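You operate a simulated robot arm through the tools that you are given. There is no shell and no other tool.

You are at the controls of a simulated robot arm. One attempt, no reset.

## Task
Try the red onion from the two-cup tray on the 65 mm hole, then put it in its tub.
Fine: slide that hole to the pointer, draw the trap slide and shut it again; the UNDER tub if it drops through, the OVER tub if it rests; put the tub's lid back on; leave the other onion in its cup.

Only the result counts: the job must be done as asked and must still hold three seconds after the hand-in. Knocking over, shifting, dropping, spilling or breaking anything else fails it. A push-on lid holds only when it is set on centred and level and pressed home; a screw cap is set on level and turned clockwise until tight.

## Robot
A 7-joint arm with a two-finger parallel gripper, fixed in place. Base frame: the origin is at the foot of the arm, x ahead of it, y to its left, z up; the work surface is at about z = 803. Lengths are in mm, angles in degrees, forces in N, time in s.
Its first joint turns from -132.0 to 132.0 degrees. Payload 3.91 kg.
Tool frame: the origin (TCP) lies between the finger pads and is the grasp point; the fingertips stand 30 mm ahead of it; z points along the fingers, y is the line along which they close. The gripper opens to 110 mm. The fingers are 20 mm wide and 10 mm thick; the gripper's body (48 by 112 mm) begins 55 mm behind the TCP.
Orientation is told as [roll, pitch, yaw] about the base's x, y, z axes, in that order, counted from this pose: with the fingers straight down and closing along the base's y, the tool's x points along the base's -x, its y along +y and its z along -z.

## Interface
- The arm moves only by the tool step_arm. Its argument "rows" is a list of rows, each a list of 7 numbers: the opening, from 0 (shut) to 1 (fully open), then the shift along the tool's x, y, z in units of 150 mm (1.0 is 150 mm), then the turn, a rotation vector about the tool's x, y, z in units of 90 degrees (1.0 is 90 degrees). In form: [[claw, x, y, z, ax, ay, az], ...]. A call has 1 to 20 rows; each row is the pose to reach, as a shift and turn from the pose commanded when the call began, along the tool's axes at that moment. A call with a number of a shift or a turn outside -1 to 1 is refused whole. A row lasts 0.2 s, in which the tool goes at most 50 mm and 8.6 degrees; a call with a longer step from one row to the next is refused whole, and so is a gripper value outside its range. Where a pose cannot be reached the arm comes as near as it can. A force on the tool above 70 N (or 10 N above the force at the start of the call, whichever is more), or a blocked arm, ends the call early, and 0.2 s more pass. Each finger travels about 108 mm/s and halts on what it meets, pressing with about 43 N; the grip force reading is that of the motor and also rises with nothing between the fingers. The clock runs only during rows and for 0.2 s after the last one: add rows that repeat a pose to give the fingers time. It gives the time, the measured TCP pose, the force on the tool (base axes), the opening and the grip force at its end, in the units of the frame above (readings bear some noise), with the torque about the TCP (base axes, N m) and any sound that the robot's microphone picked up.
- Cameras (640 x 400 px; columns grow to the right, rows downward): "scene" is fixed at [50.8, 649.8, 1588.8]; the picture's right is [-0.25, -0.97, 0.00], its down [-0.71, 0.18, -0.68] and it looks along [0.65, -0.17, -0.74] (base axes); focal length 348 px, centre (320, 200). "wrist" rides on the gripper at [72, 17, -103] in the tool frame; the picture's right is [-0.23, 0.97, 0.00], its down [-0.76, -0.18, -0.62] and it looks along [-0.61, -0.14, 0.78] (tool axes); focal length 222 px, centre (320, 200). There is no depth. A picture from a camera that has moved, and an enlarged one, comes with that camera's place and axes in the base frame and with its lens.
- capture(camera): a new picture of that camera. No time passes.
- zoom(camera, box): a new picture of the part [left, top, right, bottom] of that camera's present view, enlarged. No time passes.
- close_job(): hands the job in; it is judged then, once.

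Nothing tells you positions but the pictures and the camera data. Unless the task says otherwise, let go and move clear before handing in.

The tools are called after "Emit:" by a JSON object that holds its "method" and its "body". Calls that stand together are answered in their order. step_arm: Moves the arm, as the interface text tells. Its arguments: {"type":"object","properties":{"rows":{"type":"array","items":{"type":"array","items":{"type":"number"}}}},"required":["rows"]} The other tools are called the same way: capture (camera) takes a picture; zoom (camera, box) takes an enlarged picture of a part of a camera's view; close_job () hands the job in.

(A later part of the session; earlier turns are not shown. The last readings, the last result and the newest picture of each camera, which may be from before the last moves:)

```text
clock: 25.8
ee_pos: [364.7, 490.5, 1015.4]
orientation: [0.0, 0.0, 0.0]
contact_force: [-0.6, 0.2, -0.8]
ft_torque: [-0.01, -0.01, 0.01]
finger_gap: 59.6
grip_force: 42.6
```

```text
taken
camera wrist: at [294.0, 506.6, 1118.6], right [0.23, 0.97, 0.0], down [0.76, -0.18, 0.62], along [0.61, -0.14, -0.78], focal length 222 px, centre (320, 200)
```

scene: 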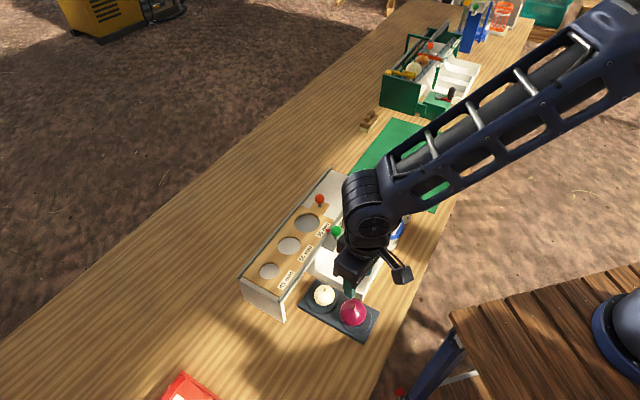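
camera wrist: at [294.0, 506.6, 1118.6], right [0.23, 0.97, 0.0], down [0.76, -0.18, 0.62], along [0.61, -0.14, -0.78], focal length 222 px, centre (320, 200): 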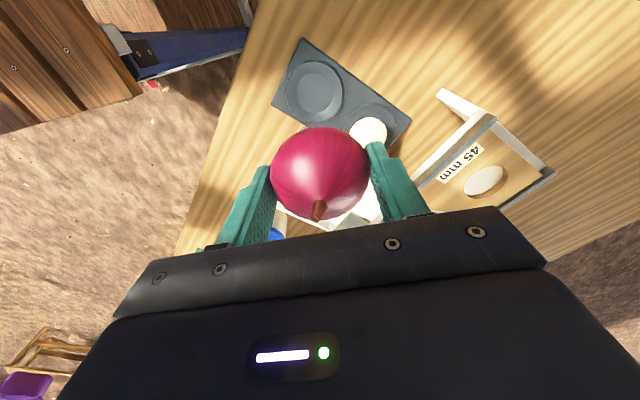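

Emit:
{"method": "step_arm", "body": {"rows": [[0.4, -0.19, 0.048, -0.05, 0, 0, 0], [0.4, -0.38, 0.096, -0.1, 0, 0, 0], [0.4, -0.57, 0.144, -0.1, 0, 0, 0], [0.4, -0.76, 0.192, -0.1, 0, 0, 0], [0.4, -0.95, 0.24, -0.1, 0, 0, 0]]}}

Emit:
{"method": "step_arm", "body": {"rows": [[0.4, -0.18, 0.04, 0, 0, 0, 0], [0.4, -0.36, 0.08, 0, 0, 0, 0], [0.4, -0.54, 0.121, 0, 0, 0, 0], [0.4, -0.54, 0.121, 0, 0, 0, 0]]}}

Emit:
{"method": "capture", "body": {"camera": "wrist"}}

Emit:
{"method": "zoom", "body": {"camera": "scene", "box": [250, 150, 410, 250]}}

```text
clock: 27.0
ee_pos: [505.8, 523.9, 1028.1]
orientation: [0.0, -0.1, 0.1]
contact_force: [-0.3, 0.5, -1.1]
ft_torque: [-0.02, -0.03, 0.04]
finger_gap: 59.9
grip_force: 42.9
```

```text
clock: 28.0
ee_pos: [588.0, 546.9, 1028.5]
orientation: [0.0, 0.0, 0.0]
contact_force: [-0.6, -0.2, -0.8]
ft_torque: [-0.02, 0.0, 0.0]
finger_gap: 59.8
grip_force: 43.0
```

```text
taken
camera wrist: at [516.4, 562.2, 1132.1], right [0.23, 0.97, 0.0], down [0.76, -0.18, 0.62], along [0.61, -0.14, -0.78], focal length 222 px, centre (320, 200)
```

wrist: 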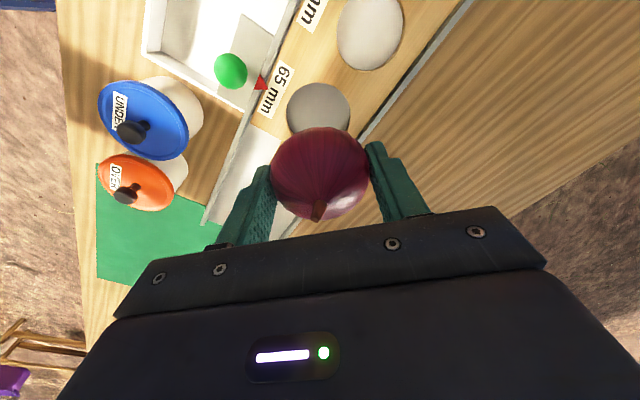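

```text
4.00 times, centred on (330, 200) of scene
camera zoom: at [50.8, 649.8, 1588.8], right [-0.25, -0.97, 0.0], down [-0.71, 0.18, -0.68], along [0.65, -0.17, -0.74], focal length 1392 px, centre (280, 200)
```

zoom: 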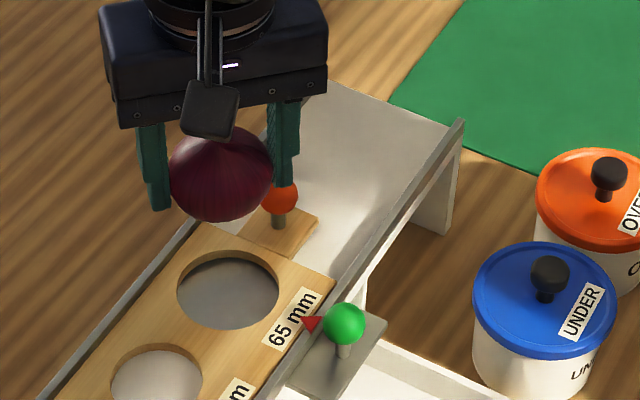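

The hole centre works out at about (586.5, 544.7) with the board top near z 903. The onion is centred in the grip, so I'll lower it into the hole.

Emit:
{"method": "step_arm", "body": {"rows": [[0.4, 0.011, -0.007, 0.12, 0, 0, 0], [0.4, 0.011, -0.007, 0.24, 0, 0, 0], [0.4, 0.011, -0.007, 0.36, 0, 0, 0], [0.4, 0.011, -0.007, 0.44, 0, 0, 0], [0.4, 0.011, -0.007, 0.48, 0, 0, 0], [0.4, 0.011, -0.007, 0.48, 0, 0, 0]]}}

Emit:
{"method": "capture", "body": {"camera": "wrist"}}

Emit:
{"method": "zoom", "body": {"camera": "scene", "box": [260, 180, 388, 260]}}

```text
clock: 29.4
ee_pos: [585.7, 544.1, 956.5]
orientation: [0.0, 0.0, 0.0]
contact_force: [-0.1, -0.1, -1.6]
ft_torque: [0.04, 0.01, 0.0]
finger_gap: 59.4
grip_force: 42.7
```

```text
taken
camera wrist: at [514.9, 559.9, 1059.7], right [0.23, 0.97, 0.0], down [0.76, -0.18, 0.62], along [0.61, -0.14, -0.78], focal length 222 px, centre (320, 200)
```

wrist: 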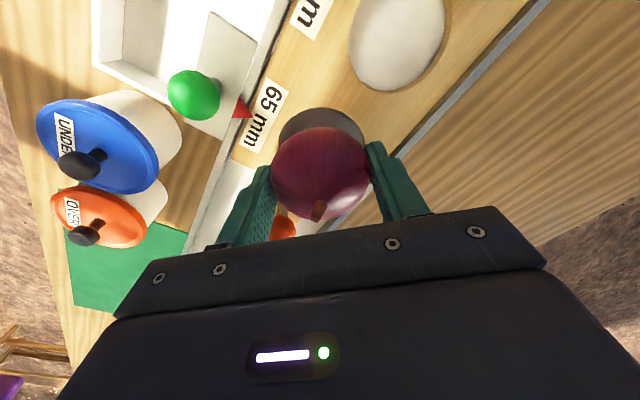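

```text
5.00 times, centred on (324, 220) of scene
camera zoom: at [50.8, 649.8, 1588.8], right [-0.25, -0.97, 0.0], down [-0.71, 0.18, -0.68], along [0.65, -0.17, -0.74], focal length 1740 px, centre (300, 100)
```

zoom: 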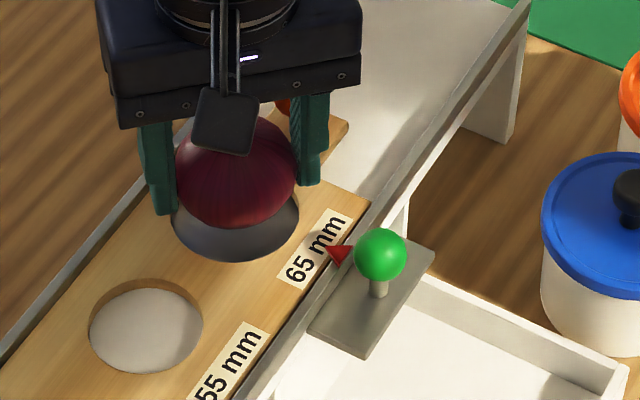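

Alignment looks within about a millimetre. Lowering the last part gently.

Emit:
{"method": "step_arm", "body": {"rows": [[0.4, 0, 0.004, 0.03, 0, 0, 0], [0.4, 0, 0.004, 0.05, 0, 0, 0], [0.4, 0, 0.004, 0.07, 0, 0, 0], [0.4, 0, 0.004, 0.085, 0, 0, 0]]}}

Emit:
{"method": "zoom", "body": {"camera": "scene", "box": [260, 180, 388, 260]}}

Emit:
{"method": "zoom", "body": {"camera": "wrist", "box": [220, 70, 420, 230]}}

```text
clock: 30.4
ee_pos: [585.6, 544.7, 942.6]
orientation: [-0.1, 0.0, -0.1]
contact_force: [-1.0, -0.8, -0.8]
ft_torque: [-0.02, -0.05, 0.02]
finger_gap: 59.3
grip_force: 43.2
```

```text
5.00 times, centred on (324, 220) of scene
camera zoom: at [50.8, 649.8, 1588.8], right [-0.25, -0.97, 0.0], down [-0.71, 0.18, -0.68], along [0.65, -0.17, -0.74], focal length 1740 px, centre (300, 100)
```

zoom: 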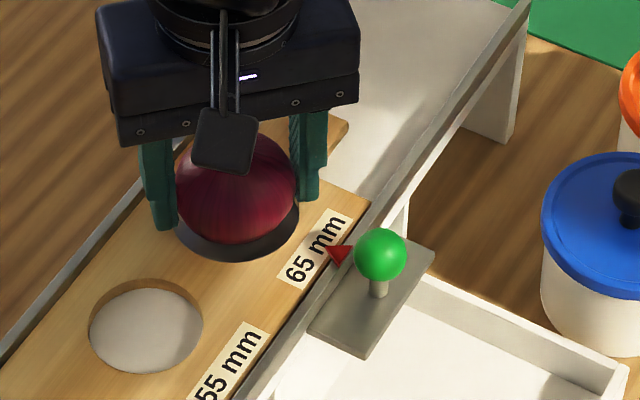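

```text
2.50 times, centred on (320, 150) of wrist
camera zoom: at [515.2, 560.4, 1047.6], right [0.23, 0.97, 0.0], down [0.76, -0.18, 0.62], along [0.61, -0.14, -0.78], focal length 555 px, centre (320, 325)
```

zoom: 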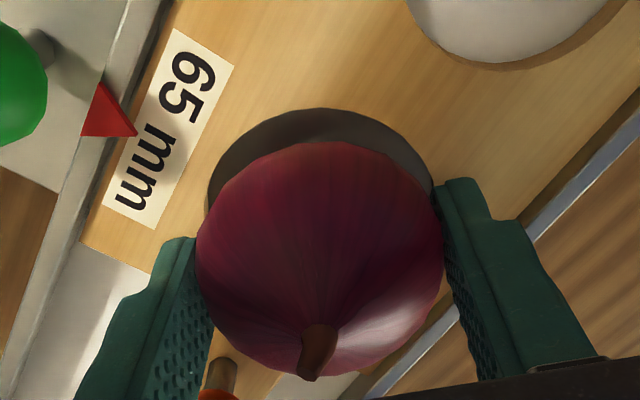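

Emit:
{"method": "step_arm", "body": {"rows": [[0.4, 0, 0, 0.012, 0, 0, 0], [0.4, 0, 0, 0.024, 0, 0, 0], [0.4, 0, 0, 0.024, 0, 0, 0]]}}

Emit:
{"method": "zoom", "body": {"camera": "scene", "box": [260, 180, 388, 260]}}

```text
clock: 31.2
ee_pos: [584.9, 546.3, 940.8]
orientation: [0.1, 0.1, 0.0]
contact_force: [-0.5, 0.3, -0.9]
ft_torque: [0.02, 0.04, -0.01]
finger_gap: 59.2
grip_force: 42.9
```

```text
5.00 times, centred on (324, 220) of scene
camera zoom: at [50.8, 649.8, 1588.8], right [-0.25, -0.97, 0.0], down [-0.71, 0.18, -0.68], along [0.65, -0.17, -0.74], focal length 1740 px, centre (300, 100)
```

zoom: 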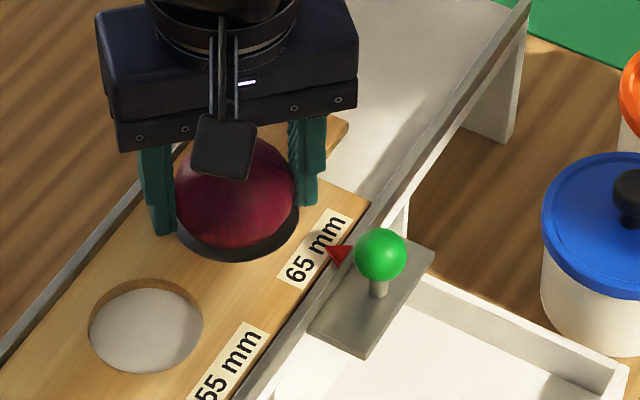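

Emit:
{"method": "step_arm", "body": {"rows": [[0.5, 0, 0, 0.012, 0, 0, 0], [0.56, 0, 0, 0.012, 0, 0, 0], [0.6, 0, 0, 0.012, 0, 0, 0], [0.7, 0, 0, 0.012, 0, 0, 0], [0.7, 0, 0, 0.012, 0, 0, 0], [0.7, 0, 0, -0.05, 0, 0, 0], [0.7, 0, 0, -0.2, 0, 0, 0], [0.7, 0, 0, -0.45, 0, 0, 0]]}}

Emit:
{"method": "zoom", "body": {"camera": "scene", "box": [260, 180, 388, 260]}}

Emit:
{"method": "capture", "body": {"camera": "wrist"}}

```text
clock: 33.0
ee_pos: [585.7, 544.4, 1007.1]
orientation: [-0.2, 0.0, 0.1]
contact_force: [0.4, 0.2, -0.1]
ft_torque: [-0.01, -0.02, -0.03]
finger_gap: 77.1
grip_force: 0.1
```

```text
5.00 times, centred on (324, 220) of scene
camera zoom: at [50.8, 649.8, 1588.8], right [-0.25, -0.97, 0.0], down [-0.71, 0.18, -0.68], along [0.65, -0.17, -0.74], focal length 1740 px, centre (300, 100)
```

zoom: 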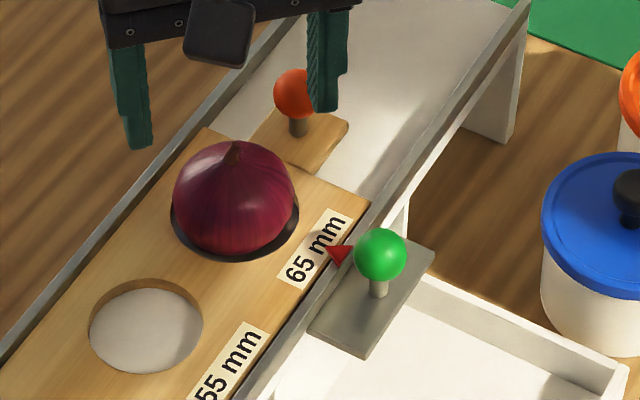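

```text
taken
camera wrist: at [515.3, 560.5, 1110.8], right [0.23, 0.97, 0.0], down [0.76, -0.18, 0.62], along [0.61, -0.14, -0.78], focal length 222 px, centre (320, 200)
```

wrist: 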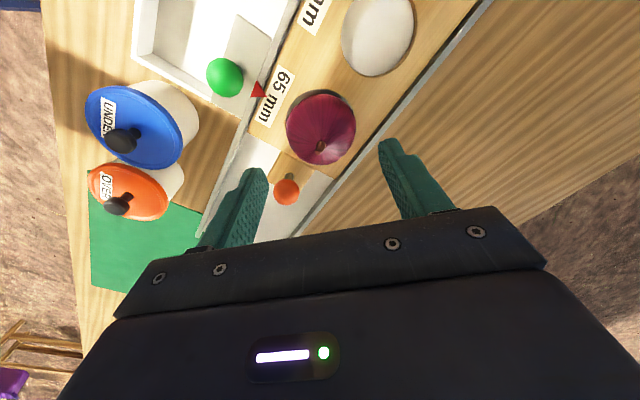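

The onion sits upright in the 65 mm hole, stem up. The green trap knob triangulates to about (529, 488, 932), straight across from the hole. I'll go above it, turned 45°, so that tool +x is the draw direction.

Emit:
{"method": "step_arm", "body": {"rows": [[0.6, 0.06, -0.06, 0, 0, 0, -0.083], [0.55, 0.13, -0.13, 0, 0, 0, -0.167], [0.5, 0.19, -0.19, 0, 0, 0, -0.25], [0.5, 0.26, -0.26, 0, 0, 0, -0.333], [0.5, 0.32, -0.32, 0, 0, 0, -0.417], [0.5, 0.376, -0.38, 0, 0, 0, -0.5], [0.5, 0.376, -0.38, 0, 0, 0, -0.5]]}}

Emit:
{"method": "capture", "body": {"camera": "wrist"}}

Emit:
{"method": "zoom", "body": {"camera": "wrist", "box": [220, 50, 460, 200]}}

```text
clock: 34.6
ee_pos: [530.3, 488.7, 1008.2]
orientation: [0.0, 0.0, 45.1]
contact_force: [-0.2, -0.1, 0.3]
ft_torque: [0.0, 0.0, 0.0]
finger_gap: 54.9
grip_force: 0.0
```

```text
taken
camera wrist: at [469.4, 448.1, 1111.6], right [-0.53, 0.85, 0.0], down [0.66, 0.41, 0.62], along [0.53, 0.33, -0.78], focal length 222 px, centre (320, 200)
```

wrist: 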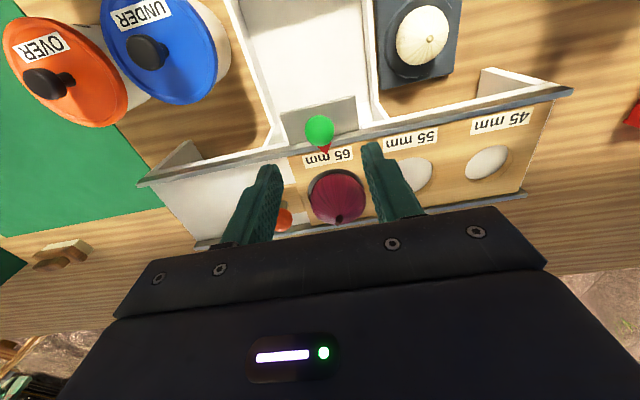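

```text
2.67 times, centred on (340, 125) of wrist
camera zoom: at [469.4, 448.1, 1111.6], right [-0.53, 0.85, 0.0], down [0.66, 0.41, 0.62], along [0.53, 0.33, -0.78], focal length 592 px, centre (267, 400)
```

zoom: 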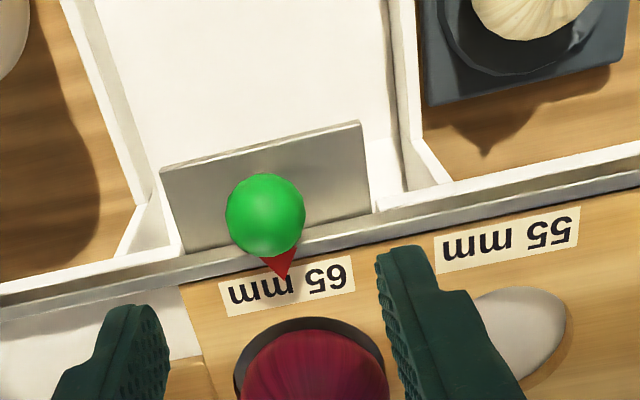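

Emit:
{"method": "step_arm", "body": {"rows": [[0.5, 0.018, 0.002, 0.12, 0, 0, 0], [0.5, 0.018, 0.002, 0.24, 0, 0, 0], [0.5, 0.018, 0.002, 0.34, 0, 0, 0], [0.5, 0.018, 0.002, 0.41, 0, 0, 0], [0.5, 0.018, 0.002, 0.41, 0, 0, 0]]}}

Emit:
{"method": "zoom", "body": {"camera": "wrist", "box": [200, 50, 440, 230]}}

Emit:
{"method": "zoom", "body": {"camera": "scene", "box": [270, 190, 398, 270]}}

```text
clock: 35.8
ee_pos: [528.3, 485.3, 946.7]
orientation: [0.0, -0.1, 45.0]
contact_force: [-0.6, -0.2, -0.3]
ft_torque: [0.05, -0.04, 0.02]
finger_gap: 54.9
grip_force: 0.1
```

```text
2.22 times, centred on (320, 140) of wrist
camera zoom: at [466.3, 445.3, 1050.0], right [-0.53, 0.85, 0.0], down [0.66, 0.41, 0.62], along [0.53, 0.33, -0.78], focal length 494 px, centre (320, 333)
```

zoom: 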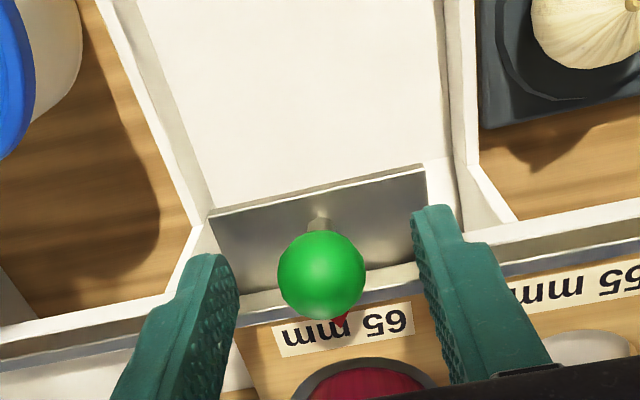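

```text
5.00 times, centred on (334, 230) of scene
camera zoom: at [50.8, 649.8, 1588.8], right [-0.25, -0.97, 0.0], down [-0.71, 0.18, -0.68], along [0.65, -0.17, -0.74], focal length 1740 px, centre (250, 50)
```

zoom: 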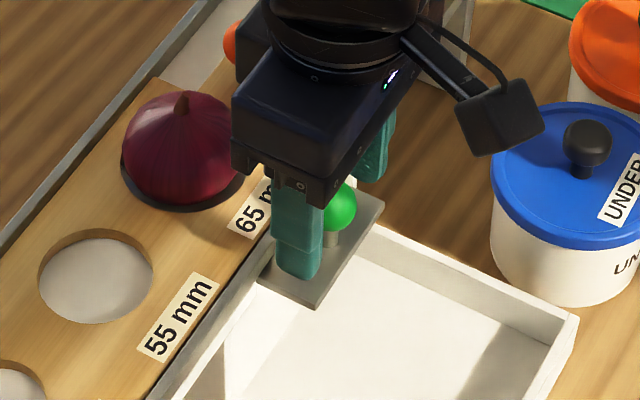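

Emit:
{"method": "step_arm", "body": {"rows": [[0.3, 0, 0, 0, 0, 0, 0], [0.15, 0, 0, 0, 0, 0, 0], [0.1, 0, 0, 0, 0, 0, 0], [0.1, 0, 0, 0, 0, 0, 0]]}}

Emit:
{"method": "step_arm", "body": {"rows": [[0.1, 0.03, 0, 0, 0, 0, 0], [0.1, 0.07, 0, 0, 0, 0, 0], [0.1, 0.12, 0, 0, 0, 0, 0], [0.1, 0.17, 0, 0, 0, 0, 0]]}}

Emit:
{"method": "zoom", "body": {"camera": "wrist", "box": [200, 50, 440, 230]}}

Emit:
{"method": "zoom", "body": {"camera": "scene", "box": [270, 190, 398, 270]}}

```text
clock: 36.8
ee_pos: [527.5, 486.2, 945.3]
orientation: [0.0, 0.0, 44.9]
contact_force: [-1.3, 2.7, -1.7]
ft_torque: [0.1, -0.07, 0.03]
finger_gap: 25.6
grip_force: 45.3
```

```text
clock: 37.8
ee_pos: [509.6, 467.8, 946.4]
orientation: [0.0, 0.2, 45.0]
contact_force: [-3.9, 3.8, -15.8]
ft_torque: [-0.8, 0.86, 0.05]
finger_gap: 25.7
grip_force: 45.1
```

```text
2.22 times, centred on (320, 140) of wrist
camera zoom: at [448.1, 427.4, 1050.3], right [-0.53, 0.85, 0.0], down [0.67, 0.41, 0.62], along [0.53, 0.33, -0.78], focal length 494 px, centre (320, 333)
```

zoom: 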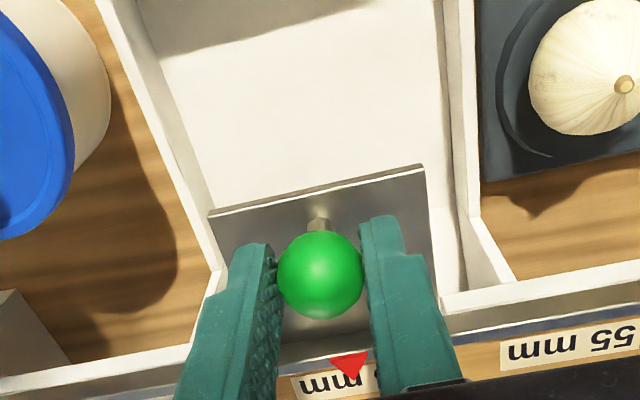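

```text
5.00 times, centred on (334, 230) of scene
camera zoom: at [50.8, 649.8, 1588.8], right [-0.25, -0.97, 0.0], down [-0.71, 0.18, -0.68], along [0.65, -0.17, -0.74], focal length 1740 px, centre (250, 50)
```

zoom: 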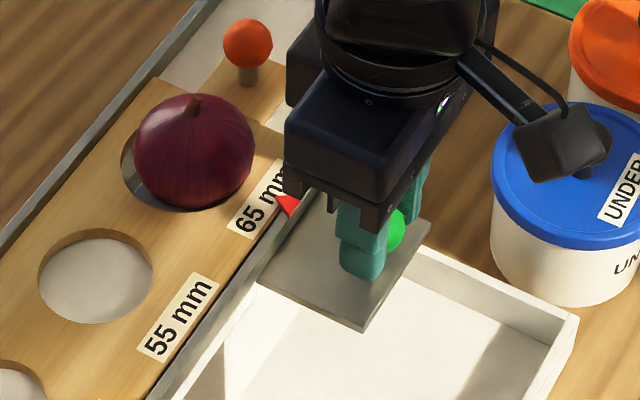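

The trap draws smoothly (25 mm so far). Continuing.

Emit:
{"method": "step_arm", "body": {"rows": [[0.1, 0.05, 0, 0, 0, 0, 0], [0.1, 0.11, 0, 0, 0, 0, 0], [0.1, 0.17, 0, 0, 0, 0, 0], [0.1, 0.23, 0, 0, 0, 0, 0], [0.1, 0.29, 0, 0, 0, 0, 0], [0.1, 0.34, 0, 0, 0, 0, 0], [0.1, 0.34, 0, 0, 0, 0, 0]]}}

Emit:
{"method": "capture", "body": {"camera": "wrist"}}

Emit:
{"method": "zoom", "body": {"camera": "scene", "box": [270, 190, 398, 270]}}

```text
clock: 39.4
ee_pos: [474.0, 431.5, 946.1]
orientation: [0.0, 0.0, 45.1]
contact_force: [0.6, -0.5, -1.0]
ft_torque: [-0.99, 0.91, -0.05]
finger_gap: 25.3
grip_force: 44.9
```

```text
taken
camera wrist: at [412.3, 391.7, 1050.2], right [-0.53, 0.85, 0.0], down [0.66, 0.41, 0.62], along [0.53, 0.33, -0.78], focal length 222 px, centre (320, 200)
```

wrist: 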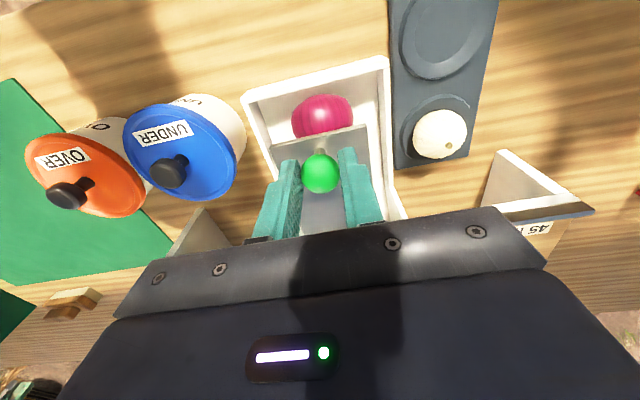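

```text
5.00 times, centred on (334, 230) of scene
camera zoom: at [50.8, 649.8, 1588.8], right [-0.25, -0.97, 0.0], down [-0.71, 0.18, -0.68], along [0.65, -0.17, -0.74], focal length 1740 px, centre (250, 50)
```

zoom: 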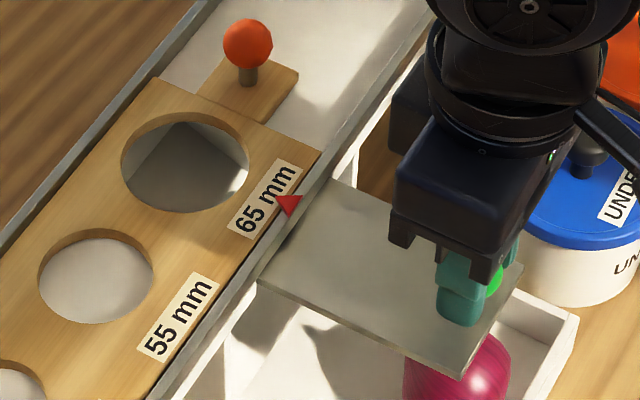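

The onion dropped through into the catch tray, so it goes in the UNDER tub. Now I'll shut the trap by pushing it back the same distance.

Emit:
{"method": "step_arm", "body": {"rows": [[0.1, -0.06, 0, 0, 0, 0, 0], [0.1, -0.13, 0, 0, 0, 0, 0], [0.1, -0.2, 0, 0, 0, 0, 0], [0.1, -0.27, 0, 0, 0, 0, 0], [0.1, -0.34, 0, 0, 0, 0, 0], [0.1, -0.41, 0, 0, 0, 0, 0], [0.1, -0.47, 0, 0, 0, 0, 0], [0.1, -0.51, 0, 0, 0, 0, 0], [0.1, -0.51, 0, 0, 0, 0, 0]]}}

Emit:
{"method": "zoom", "body": {"camera": "wrist", "box": [200, 50, 440, 230]}}

Emit:
{"method": "zoom", "body": {"camera": "scene", "box": [270, 190, 398, 270]}}

```text
clock: 41.4
ee_pos: [529.2, 484.5, 947.1]
orientation: [0.1, 0.1, 45.0]
contact_force: [-17.8, -8.0, 1.7]
ft_torque: [-0.08, 0.24, 0.1]
finger_gap: 25.5
grip_force: 45.6
```

```text
2.22 times, centred on (320, 140) of wrist
camera zoom: at [466.3, 445.5, 1050.3], right [-0.53, 0.85, 0.0], down [0.66, 0.41, 0.62], along [0.53, 0.33, -0.78], focal length 494 px, centre (320, 333)
```

zoom: 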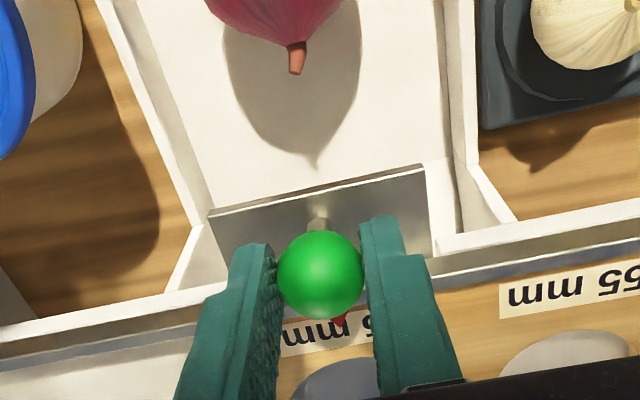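

```text
5.00 times, centred on (334, 230) of scene
camera zoom: at [50.8, 649.8, 1588.8], right [-0.25, -0.97, 0.0], down [-0.71, 0.18, -0.68], along [0.65, -0.17, -0.74], focal length 1740 px, centre (250, 50)
```

zoom: 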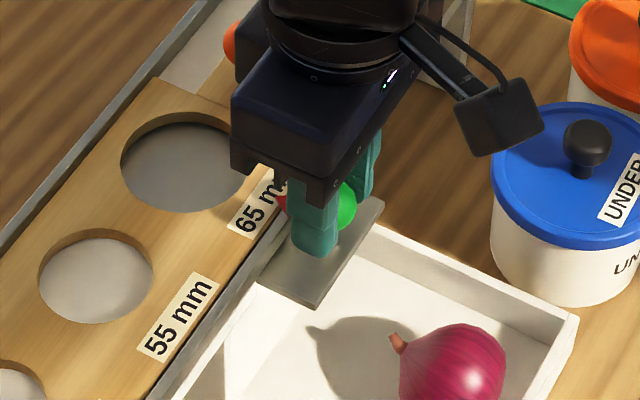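

The trap is back at its stop (the plate is where it started). Releasing and rising to look at the tub, the lid and the onion.

Emit:
{"method": "step_arm", "body": {"rows": [[0.2, 0, 0, 0, 0, 0, 0], [0.35, 0, 0, 0, 0, 0, 0], [0.5, 0, 0, 0, 0, 0, 0], [0.5, 0, 0, -0.1, 0, 0, 0], [0.5, 0, 0, -0.4, 0, 0, 0], [0.5, 0, 0, -0.7, 0, 0, 0], [0.5, 0, 0, -0.9, 0, 0, 0]]}}

Emit:
{"method": "capture", "body": {"camera": "wrist"}}

Emit:
{"method": "zoom", "body": {"camera": "scene", "box": [350, 170, 430, 260]}}

Emit:
{"method": "zoom", "body": {"camera": "scene", "box": [300, 215, 400, 305]}}

```text
clock: 43.0
ee_pos: [526.4, 484.5, 1083.0]
orientation: [0.0, 0.1, 45.0]
contact_force: [0.9, 0.5, 0.2]
ft_torque: [-0.02, 0.0, 0.0]
finger_gap: 54.9
grip_force: 0.0
```

```text
taken
camera wrist: at [465.9, 445.2, 1185.7], right [-0.53, 0.85, 0.0], down [0.66, 0.41, 0.62], along [0.53, 0.33, -0.78], focal length 222 px, centre (320, 200)
```

wrist: 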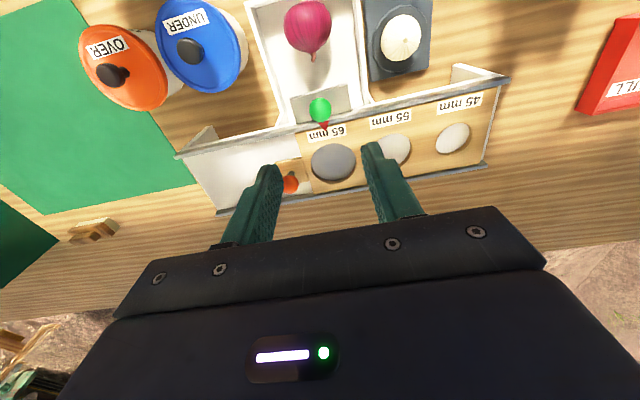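

```text
4.44 times, centred on (390, 215) of scene
camera zoom: at [50.8, 649.8, 1588.8], right [-0.25, -0.97, 0.0], down [-0.71, 0.18, -0.68], along [0.65, -0.17, -0.74], focal length 1547 px, centre (9, 133)
```

zoom: 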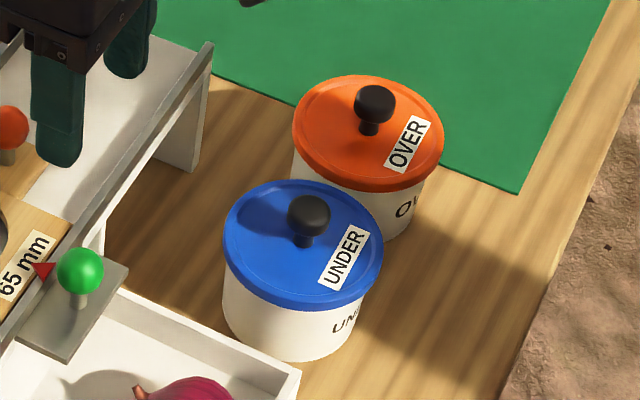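

```text
4.44 times, centred on (350, 260) of scene
camera zoom: at [50.8, 649.8, 1588.8], right [-0.25, -0.97, 0.0], down [-0.71, 0.18, -0.68], along [0.65, -0.17, -0.74], focal length 1547 px, centre (187, -67)
```

zoom: 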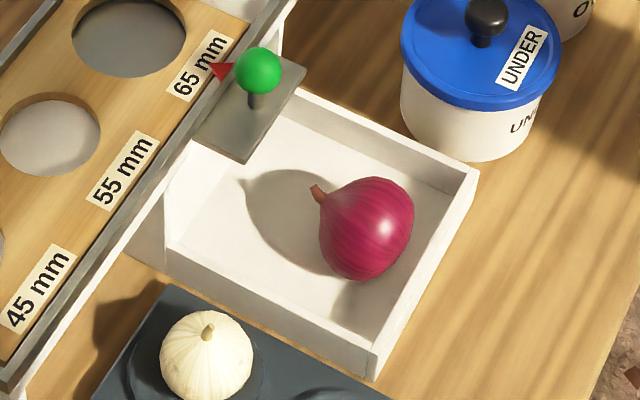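

Emit:
{"method": "step_arm", "body": {"rows": [[0.6, 0.104, -0.163, 0.05, 0, 0, 0], [0.6, 0.208, -0.326, 0.1, 0, 0, 0], [0.6, 0.311, -0.49, 0.2, 0, 0, 0], [0.6, 0.415, -0.653, 0.3, 0, 0, 0], [0.6, 0.519, -0.816, 0.35, 0, 0, 0], [0.6, 0.519, -0.816, 0.35, 0, 0, 0]]}}

Emit:
{"method": "capture", "body": {"camera": "wrist"}}

Emit:
{"method": "zoom", "body": {"camera": "wrist", "box": [200, 50, 440, 200]}}

```text
clock: 44.4
ee_pos: [558.8, 345.4, 1028.5]
orientation: [0.0, 0.0, 45.0]
contact_force: [-0.3, 0.3, -0.4]
ft_torque: [-0.02, -0.01, -0.02]
finger_gap: 66.1
grip_force: 0.1
```

```text
taken
camera wrist: at [496.7, 304.5, 1132.2], right [-0.53, 0.85, 0.0], down [0.66, 0.41, 0.62], along [0.53, 0.33, -0.78], focal length 222 px, centre (320, 200)
```

wrist: 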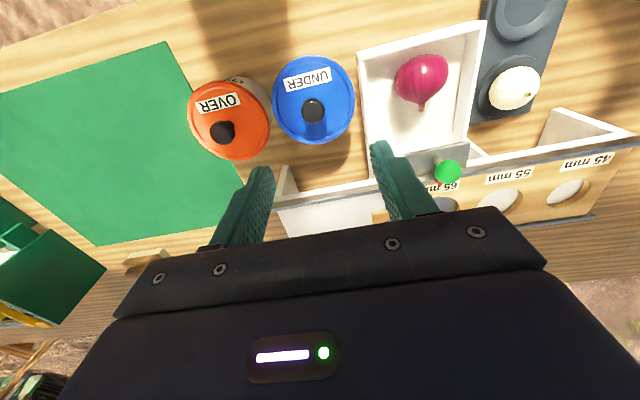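

```text
2.67 times, centred on (320, 125) of wrist
camera zoom: at [496.7, 304.5, 1132.2], right [-0.53, 0.85, 0.0], down [0.66, 0.41, 0.62], along [0.53, 0.33, -0.78], focal length 592 px, centre (320, 400)
```

zoom: 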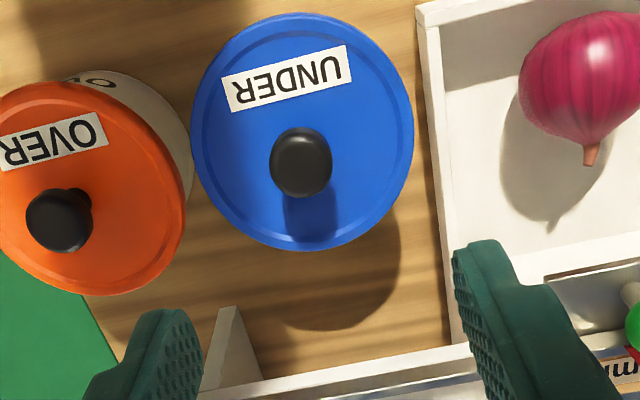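

Emit:
{"method": "step_arm", "body": {"rows": [[0.6, 0.009, -0.024, 0.16, 0, 0, 0], [0.6, 0.019, -0.047, 0.33, 0, 0, 0], [0.6, 0.019, -0.047, 0.49, 0, 0, 0], [0.6, 0.019, -0.047, 0.49, 0, 0, 0]]}}

Emit:
{"method": "capture", "body": {"camera": "wrist"}}

Emit:
{"method": "zoom", "body": {"camera": "wrist", "box": [200, 50, 440, 200]}}

Emit:
{"method": "zoom", "body": {"camera": "scene", "box": [340, 170, 430, 260]}}

```text
clock: 45.4
ee_pos: [562.9, 338.2, 955.1]
orientation: [0.0, 0.0, 45.1]
contact_force: [1.1, 0.1, -0.4]
ft_torque: [0.0, -0.01, 0.0]
finger_gap: 66.1
grip_force: 0.0
```

```text
taken
camera wrist: at [500.9, 298.3, 1059.9], right [-0.53, 0.85, 0.0], down [0.66, 0.41, 0.62], along [0.53, 0.33, -0.78], focal length 222 px, centre (320, 200)
```

wrist: 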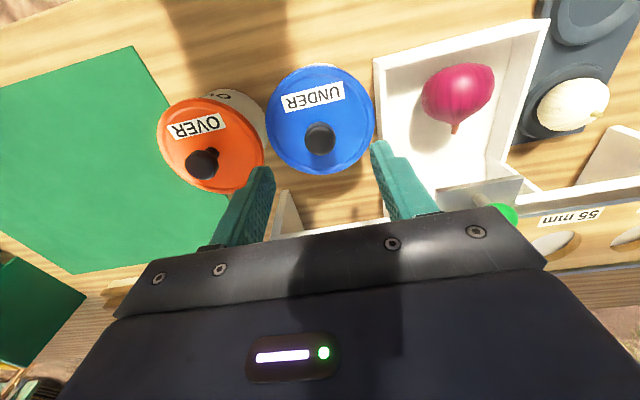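

```text
2.67 times, centred on (320, 125) of wrist
camera zoom: at [500.9, 298.3, 1059.9], right [-0.53, 0.85, 0.0], down [0.66, 0.41, 0.62], along [0.53, 0.33, -0.78], focal length 592 px, centre (320, 400)
```

zoom: 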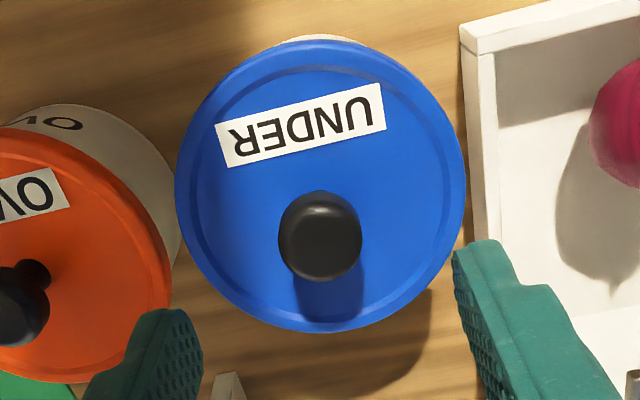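

```text
4.44 times, centred on (385, 215) of scene
camera zoom: at [50.8, 649.8, 1588.8], right [-0.25, -0.97, 0.0], down [-0.71, 0.18, -0.68], along [0.65, -0.17, -0.74], focal length 1547 px, centre (31, 133)
```

zoom: 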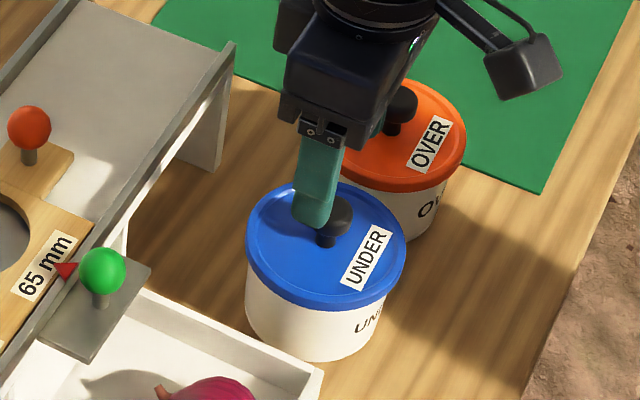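

Knob is under the tool (about z 890). Descending to grip it.

Emit:
{"method": "step_arm", "body": {"rows": [[0.6, 0.004, 0, 0.1, 0, 0, 0], [0.6, 0.004, 0, 0.2, 0, 0, 0], [0.6, 0.004, 0, 0.28, 0, 0, 0], [0.6, 0.004, 0, 0.33, 0, 0, 0], [0.6, 0.004, 0, 0.33, 0, 0, 0]]}}

Emit:
{"method": "zoom", "body": {"camera": "wrist", "box": [200, 70, 440, 220]}}

Emit:
{"method": "zoom", "body": {"camera": "scene", "box": [350, 190, 410, 250]}}

```text
clock: 46.6
ee_pos: [562.2, 336.4, 906.0]
orientation: [0.0, -0.1, 45.0]
contact_force: [0.0, -0.1, -0.1]
ft_torque: [0.01, -0.03, 0.02]
finger_gap: 66.0
grip_force: 0.0
```

```text
2.67 times, centred on (320, 145) of wrist
camera zoom: at [500.3, 296.7, 1009.7], right [-0.53, 0.85, 0.0], down [0.66, 0.41, 0.62], along [0.53, 0.33, -0.78], focal length 592 px, centre (320, 347)
```

zoom: 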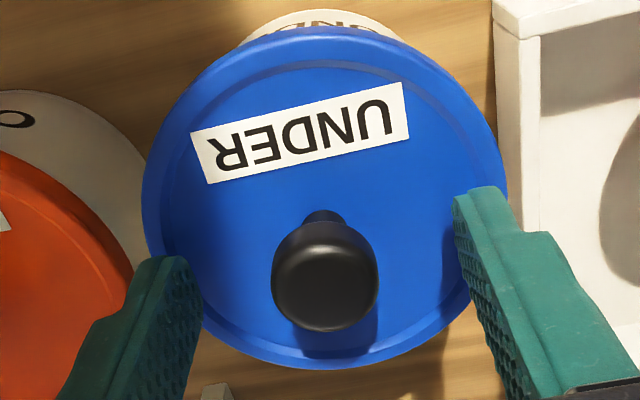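

```text
6.67 times, centred on (380, 220) of scene
camera zoom: at [50.8, 649.8, 1588.8], right [-0.25, -0.97, 0.0], down [-0.71, 0.18, -0.68], along [0.65, -0.17, -0.74], focal length 2320 px, centre (-80, 67)
```

zoom: 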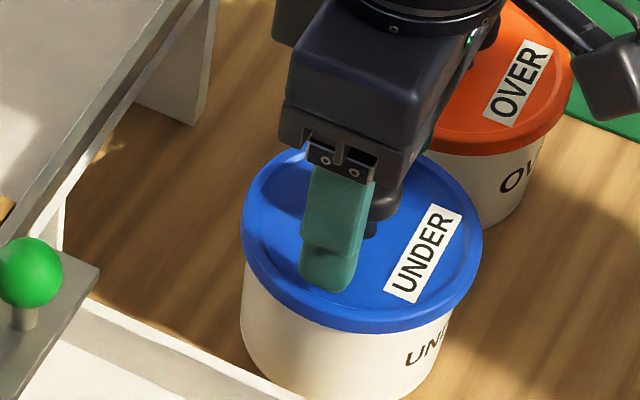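

Emit:
{"method": "step_arm", "body": {"rows": [[0.4, 0, 0, 0, 0, 0, 0], [0.25, 0, 0, 0, 0, 0, 0], [0.1, 0, 0, 0, 0, 0, 0], [0.1, 0, 0, 0, 0, 0, 0], [0.1, 0, 0, 0, 0, 0, 0]]}}

Emit:
{"method": "zoom", "body": {"camera": "wrist", "box": [200, 70, 440, 220]}}

```text
clock: 47.8
ee_pos: [562.7, 336.8, 906.1]
orientation: [-0.1, 0.1, 45.0]
contact_force: [-0.3, 0.6, 0.9]
ft_torque: [-0.03, 0.01, 0.01]
finger_gap: 21.3
grip_force: 43.2
heard: snap
```

```text
2.67 times, centred on (320, 145) of wrist
camera zoom: at [500.3, 296.8, 1009.7], right [-0.53, 0.85, 0.0], down [0.66, 0.41, 0.62], along [0.53, 0.33, -0.78], focal length 592 px, centre (320, 347)
```

zoom: 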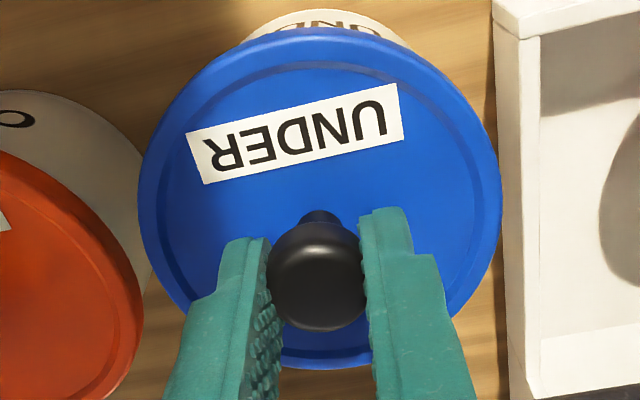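

A snap was heard as I gripped, so the lid probably popped loose. Lifting slowly to see.

Emit:
{"method": "step_arm", "body": {"rows": [[0.1, 0, 0, -0.02, 0, 0, 0], [0.1, 0, 0, -0.04, 0, 0, 0], [0.1, 0, 0, -0.07, 0, 0, 0], [0.1, 0, 0, -0.1, 0, 0, 0], [0.1, 0, 0, -0.1, 0, 0, 0]]}}

Emit:
{"method": "zoom", "body": {"camera": "wrist", "box": [200, 70, 440, 220]}}

Emit:
{"method": "zoom", "body": {"camera": "scene", "box": [350, 190, 410, 250]}}

```text
clock: 49.0
ee_pos: [561.6, 337.4, 921.8]
orientation: [0.1, 0.0, 45.0]
contact_force: [-0.3, 0.1, 0.4]
ft_torque: [0.0, 0.01, 0.02]
finger_gap: 21.7
grip_force: 42.9
```

```text
2.67 times, centred on (320, 145) of wrist
camera zoom: at [500.0, 296.8, 1025.2], right [-0.53, 0.85, 0.0], down [0.66, 0.41, 0.62], along [0.53, 0.33, -0.78], focal length 592 px, centre (320, 347)
```

zoom: 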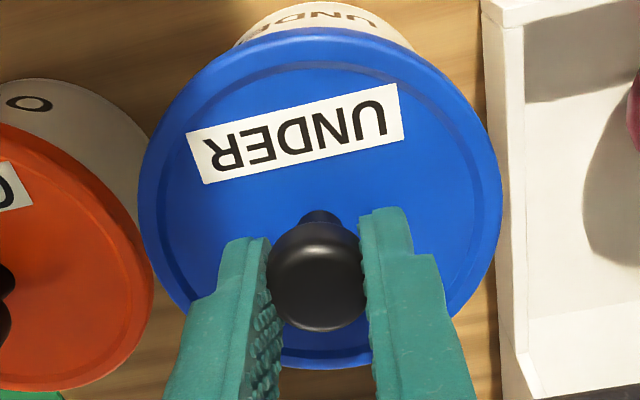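

```text
6.67 times, centred on (380, 220) of scene
camera zoom: at [50.8, 649.8, 1588.8], right [-0.25, -0.97, 0.0], down [-0.71, 0.18, -0.68], along [0.65, -0.17, -0.74], focal length 2320 px, centre (-80, 67)
```

zoom: 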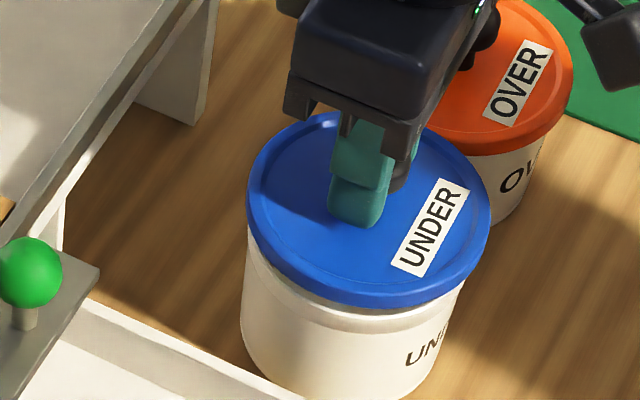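

The lid is off, level in the grip, and the tub stayed put. Next I raise it and carry it over the OVER tub to a clear spot on the green mat, near (760, 170).

Emit:
{"method": "step_arm", "body": {"rows": [[0.1, 0, 0, -0.15, 0, 0, 0], [0.1, 0, 0, -0.35, 0, 0, 0], [0.1, 0, 0, -0.55, 0, 0, 0], [0.1, 0, 0, -0.65, 0, 0, 0], [0.1, -0.02, -0.15, -0.65, 0, 0, 0], [0.1, -0.04, -0.32, -0.65, 0, 0, 0], [0.1, -0.06, -0.5, -0.65, 0, 0, 0], [0.1, -0.08, -0.68, -0.65, 0, 0, 0], [0.1, -0.1, -0.86, -0.65, 0, 0, 0], [0.1, -0.1, -0.86, -0.65, 0, 0, 0]]}}

Emit:
{"method": "capture", "body": {"camera": "scene"}}

Emit:
{"method": "capture", "body": {"camera": "wrist"}}

```text
clock: 51.2
ee_pos: [666.4, 256.4, 1017.6]
orientation: [-0.1, 0.1, 45.1]
contact_force: [0.0, 0.3, -1.1]
ft_torque: [0.06, -0.01, 0.0]
finger_gap: 21.7
grip_force: 42.7
```

```text
taken
```

scene: 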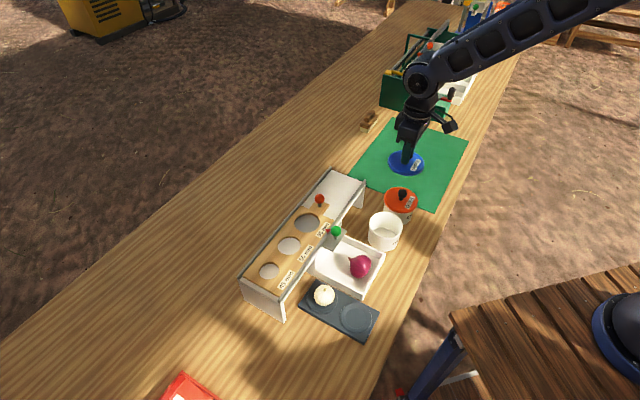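

```text
taken
camera wrist: at [603.2, 216.3, 1120.9], right [-0.53, 0.85, 0.0], down [0.66, 0.41, 0.62], along [0.53, 0.33, -0.78], focal length 222 px, centre (320, 200)
```

wrist: 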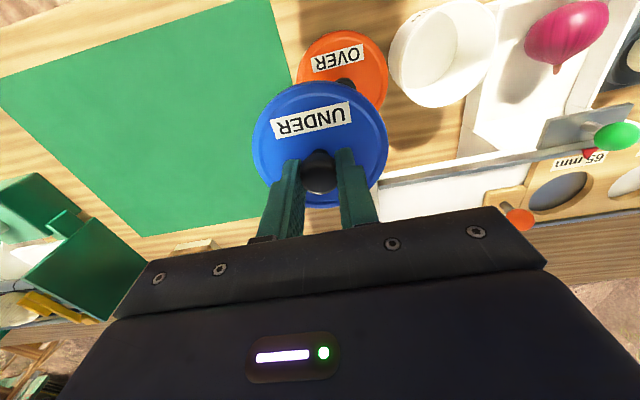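

Emit:
{"method": "step_arm", "body": {"rows": [[0.1, 0, -0.16, 0, 0, 0, 0], [0.1, 0, -0.32, 0, 0, 0, 0], [0.1, 0, -0.48, 0, 0, 0, 0], [0.1, -0.01, -0.64, 0, 0, 0, 0], [0.1, -0.012, -0.785, 0.1, 0, 0, 0], [0.1, -0.012, -0.785, 0.3, 0, 0, 0], [0.1, -0.012, -0.785, 0.5, 0, 0, 0], [0.1, -0.012, -0.785, 0.7, 0, 0, 0], [0.1, -0.012, -0.785, 0.87, 0, 0, 0], [0.1, -0.012, -0.785, 0.87, 0, 0, 0]]}}

Emit:
{"method": "capture", "body": {"camera": "wrist"}}

Emit:
{"method": "zoom", "body": {"camera": "scene", "box": [350, 100, 480, 190]}}

```text
clock: 53.4
ee_pos: [748.4, 174.2, 888.4]
orientation: [0.0, 0.0, 45.0]
contact_force: [0.5, 0.3, -0.4]
ft_torque: [0.01, 0.01, 0.0]
finger_gap: 21.4
grip_force: 42.8
```

```text
taken
camera wrist: at [685.9, 133.6, 992.2], right [-0.53, 0.85, 0.0], down [0.66, 0.41, 0.62], along [0.53, 0.33, -0.78], focal length 222 px, centre (320, 200)
```

wrist: 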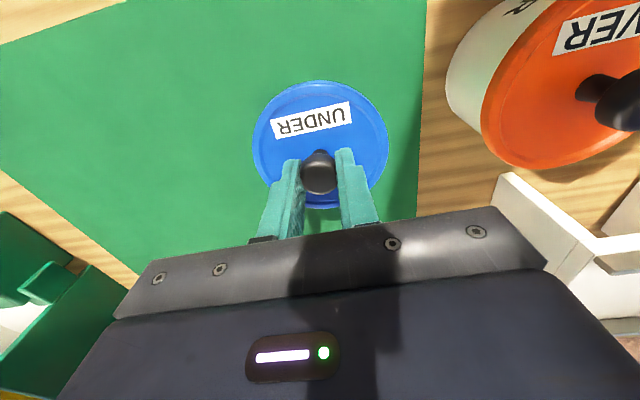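

```text
4.44 times, centred on (415, 145) of scene
camera zoom: at [50.8, 649.8, 1588.8], right [-0.25, -0.97, 0.0], down [-0.71, 0.18, -0.68], along [0.65, -0.17, -0.74], focal length 1547 px, centre (-102, 444)
```

zoom: 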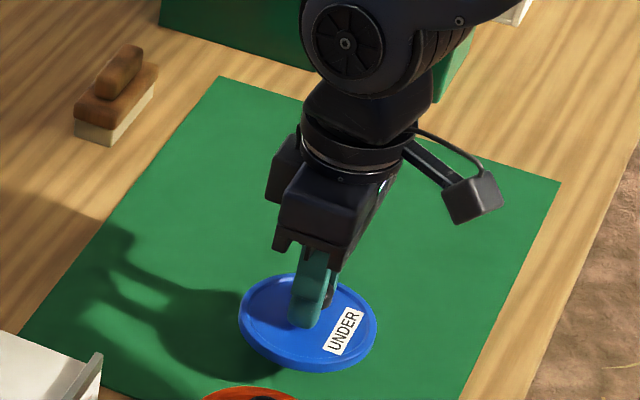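

Emit:
{"method": "step_arm", "body": {"rows": [[0.1, 0, 0, 0.04, 0, 0, 0], [0.1, 0, 0, 0.08, 0, 0, 0], [0.1, 0, 0, 0.12, 0, 0, 0], [0.1, 0, 0, 0.15, 0, 0, 0], [0.1, 0, 0, 0.15, 0, 0, 0]]}}

Emit:
{"method": "zoom", "body": {"camera": "scene", "box": [370, 130, 450, 190]}}

```text
clock: 54.6
ee_pos: [748.9, 172.8, 865.5]
orientation: [0.1, 0.1, 45.0]
contact_force: [0.0, -0.7, -0.2]
ft_torque: [0.0, 0.02, 0.0]
finger_gap: 21.3
grip_force: 43.2
```

```text
6.67 times, centred on (410, 160) of scene
camera zoom: at [50.8, 649.8, 1588.8], right [-0.25, -0.97, 0.0], down [-0.71, 0.18, -0.68], along [0.65, -0.17, -0.74], focal length 2320 px, centre (-280, 467)
```

zoom: 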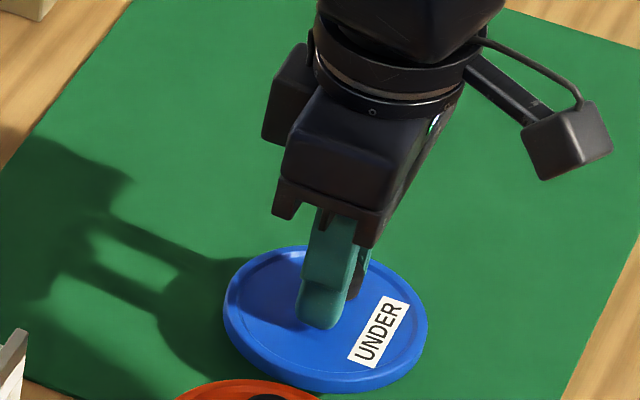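

Emit:
{"method": "step_arm", "body": {"rows": [[0.1, 0, 0, 0.013, 0, 0, 0], [0.1, 0, 0, 0.026, 0, 0, 0], [0.1, 0, 0, 0.04, 0, 0, 0], [0.1, 0, 0, 0.04, 0, 0, 0]]}}

Emit:
{"method": "step_arm", "body": {"rows": [[0.1, 0, 0, 0.013, 0, 0, 0], [0.1, 0, 0, 0.026, 0, 0, 0], [0.1, 0, 0, 0.026, 0, 0, 0]]}}

Emit:
{"method": "zoom", "body": {"camera": "scene", "box": [370, 130, 450, 190]}}

```text
clock: 55.6
ee_pos: [748.5, 173.8, 859.7]
orientation: [0.0, 0.1, 45.1]
contact_force: [0.5, 0.6, -0.1]
ft_torque: [0.01, 0.02, -0.01]
finger_gap: 21.7
grip_force: 43.2
```

```text
clock: 56.4
ee_pos: [748.4, 173.8, 856.3]
orientation: [0.1, 0.0, 44.9]
contact_force: [-0.2, -0.6, -0.5]
ft_torque: [0.03, 0.01, 0.03]
finger_gap: 21.5
grip_force: 43.1
```

```text
6.67 times, centred on (410, 160) of scene
camera zoom: at [50.8, 649.8, 1588.8], right [-0.25, -0.97, 0.0], down [-0.71, 0.18, -0.68], along [0.65, -0.17, -0.74], focal length 2320 px, centre (-280, 467)
```

zoom: 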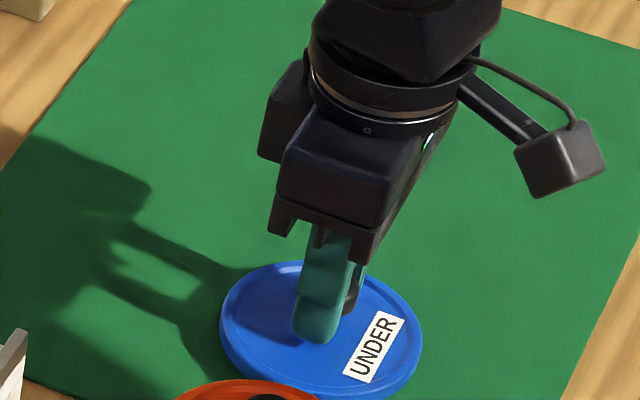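

Emit:
{"method": "step_arm", "body": {"rows": [[0.1, 0, 0, 0.01, 0, 0, 0], [0.1, 0, 0, 0.02, 0, 0, 0], [0.1, 0, 0, 0.02, 0, 0, 0]]}}

Emit:
{"method": "step_arm", "body": {"rows": [[0.1, 0, 0, 0.01, 0, 0, 0], [0.1, 0, 0, 0.02, 0, 0, 0], [0.1, 0, 0, 0.02, 0, 0, 0]]}}

Emit:
{"method": "zoom", "body": {"camera": "scene", "box": [370, 130, 450, 190]}}

```text
clock: 57.2
ee_pos: [747.9, 175.2, 851.8]
orientation: [0.0, 0.1, 44.9]
contact_force: [0.2, -0.3, -0.8]
ft_torque: [0.01, -0.02, 0.01]
finger_gap: 21.2
grip_force: 43.0
```

```text
clock: 58.0
ee_pos: [747.8, 174.1, 848.9]
orientation: [0.0, 0.0, 45.0]
contact_force: [-0.6, -1.0, 0.1]
ft_torque: [-0.04, 0.0, 0.0]
finger_gap: 21.7
grip_force: 42.5
```

```text
6.67 times, centred on (410, 160) of scene
camera zoom: at [50.8, 649.8, 1588.8], right [-0.25, -0.97, 0.0], down [-0.71, 0.18, -0.68], along [0.65, -0.17, -0.74], focal length 2320 px, centre (-280, 467)
```

zoom: 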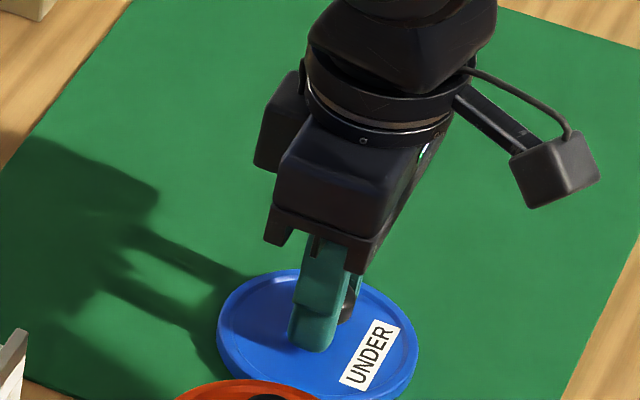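

Emit:
{"method": "step_arm", "body": {"rows": [[0.1, 0, 0, 0.01, 0, 0, 0], [0.1, 0, 0, 0.02, 0, 0, 0], [0.1, 0, 0, 0.02, 0, 0, 0]]}}

Emit:
{"method": "step_arm", "body": {"rows": [[0.1, 0, 0, 0.01, 0, 0, 0], [0.1, 0, 0, 0.02, 0, 0, 0], [0.1, 0, 0, 0.02, 0, 0, 0]]}}

Emit:
{"method": "zoom", "body": {"camera": "wrist", "box": [200, 70, 440, 220]}}

Emit:
{"method": "zoom", "body": {"camera": "scene", "box": [370, 130, 450, 190]}}

```text
clock: 58.8
ee_pos: [748.8, 174.4, 848.1]
orientation: [0.0, -0.1, 45.0]
contact_force: [-0.6, 2.1, 13.6]
ft_torque: [0.06, 0.02, -0.05]
finger_gap: 21.6
grip_force: 42.7
```

```text
clock: 59.6
ee_pos: [748.2, 173.2, 844.1]
orientation: [-0.1, -0.3, 45.0]
contact_force: [1.8, 0.2, 46.6]
ft_torque: [0.01, 0.02, -0.03]
finger_gap: 21.8
grip_force: 42.8
```

```text
2.67 times, centred on (320, 145) of wrist
camera zoom: at [686.2, 134.4, 948.5], right [-0.53, 0.85, 0.0], down [0.66, 0.41, 0.63], along [0.53, 0.33, -0.78], focal length 592 px, centre (320, 347)
```

zoom: 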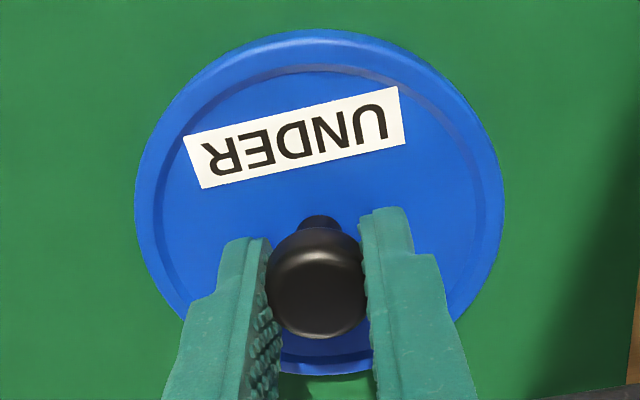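

```text
6.67 times, centred on (410, 160) of scene
camera zoom: at [50.8, 649.8, 1588.8], right [-0.25, -0.97, 0.0], down [-0.71, 0.18, -0.68], along [0.65, -0.17, -0.74], focal length 2320 px, centre (-280, 467)
```

zoom: 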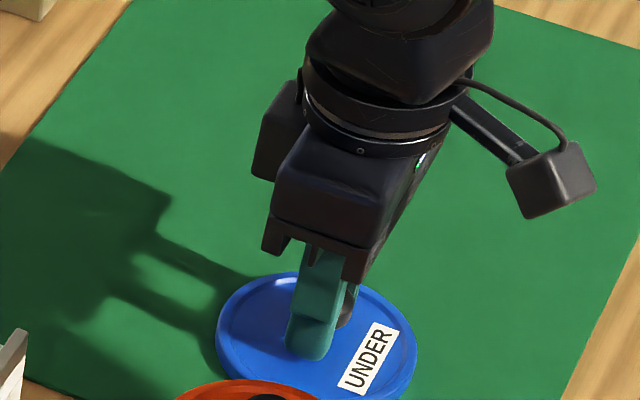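

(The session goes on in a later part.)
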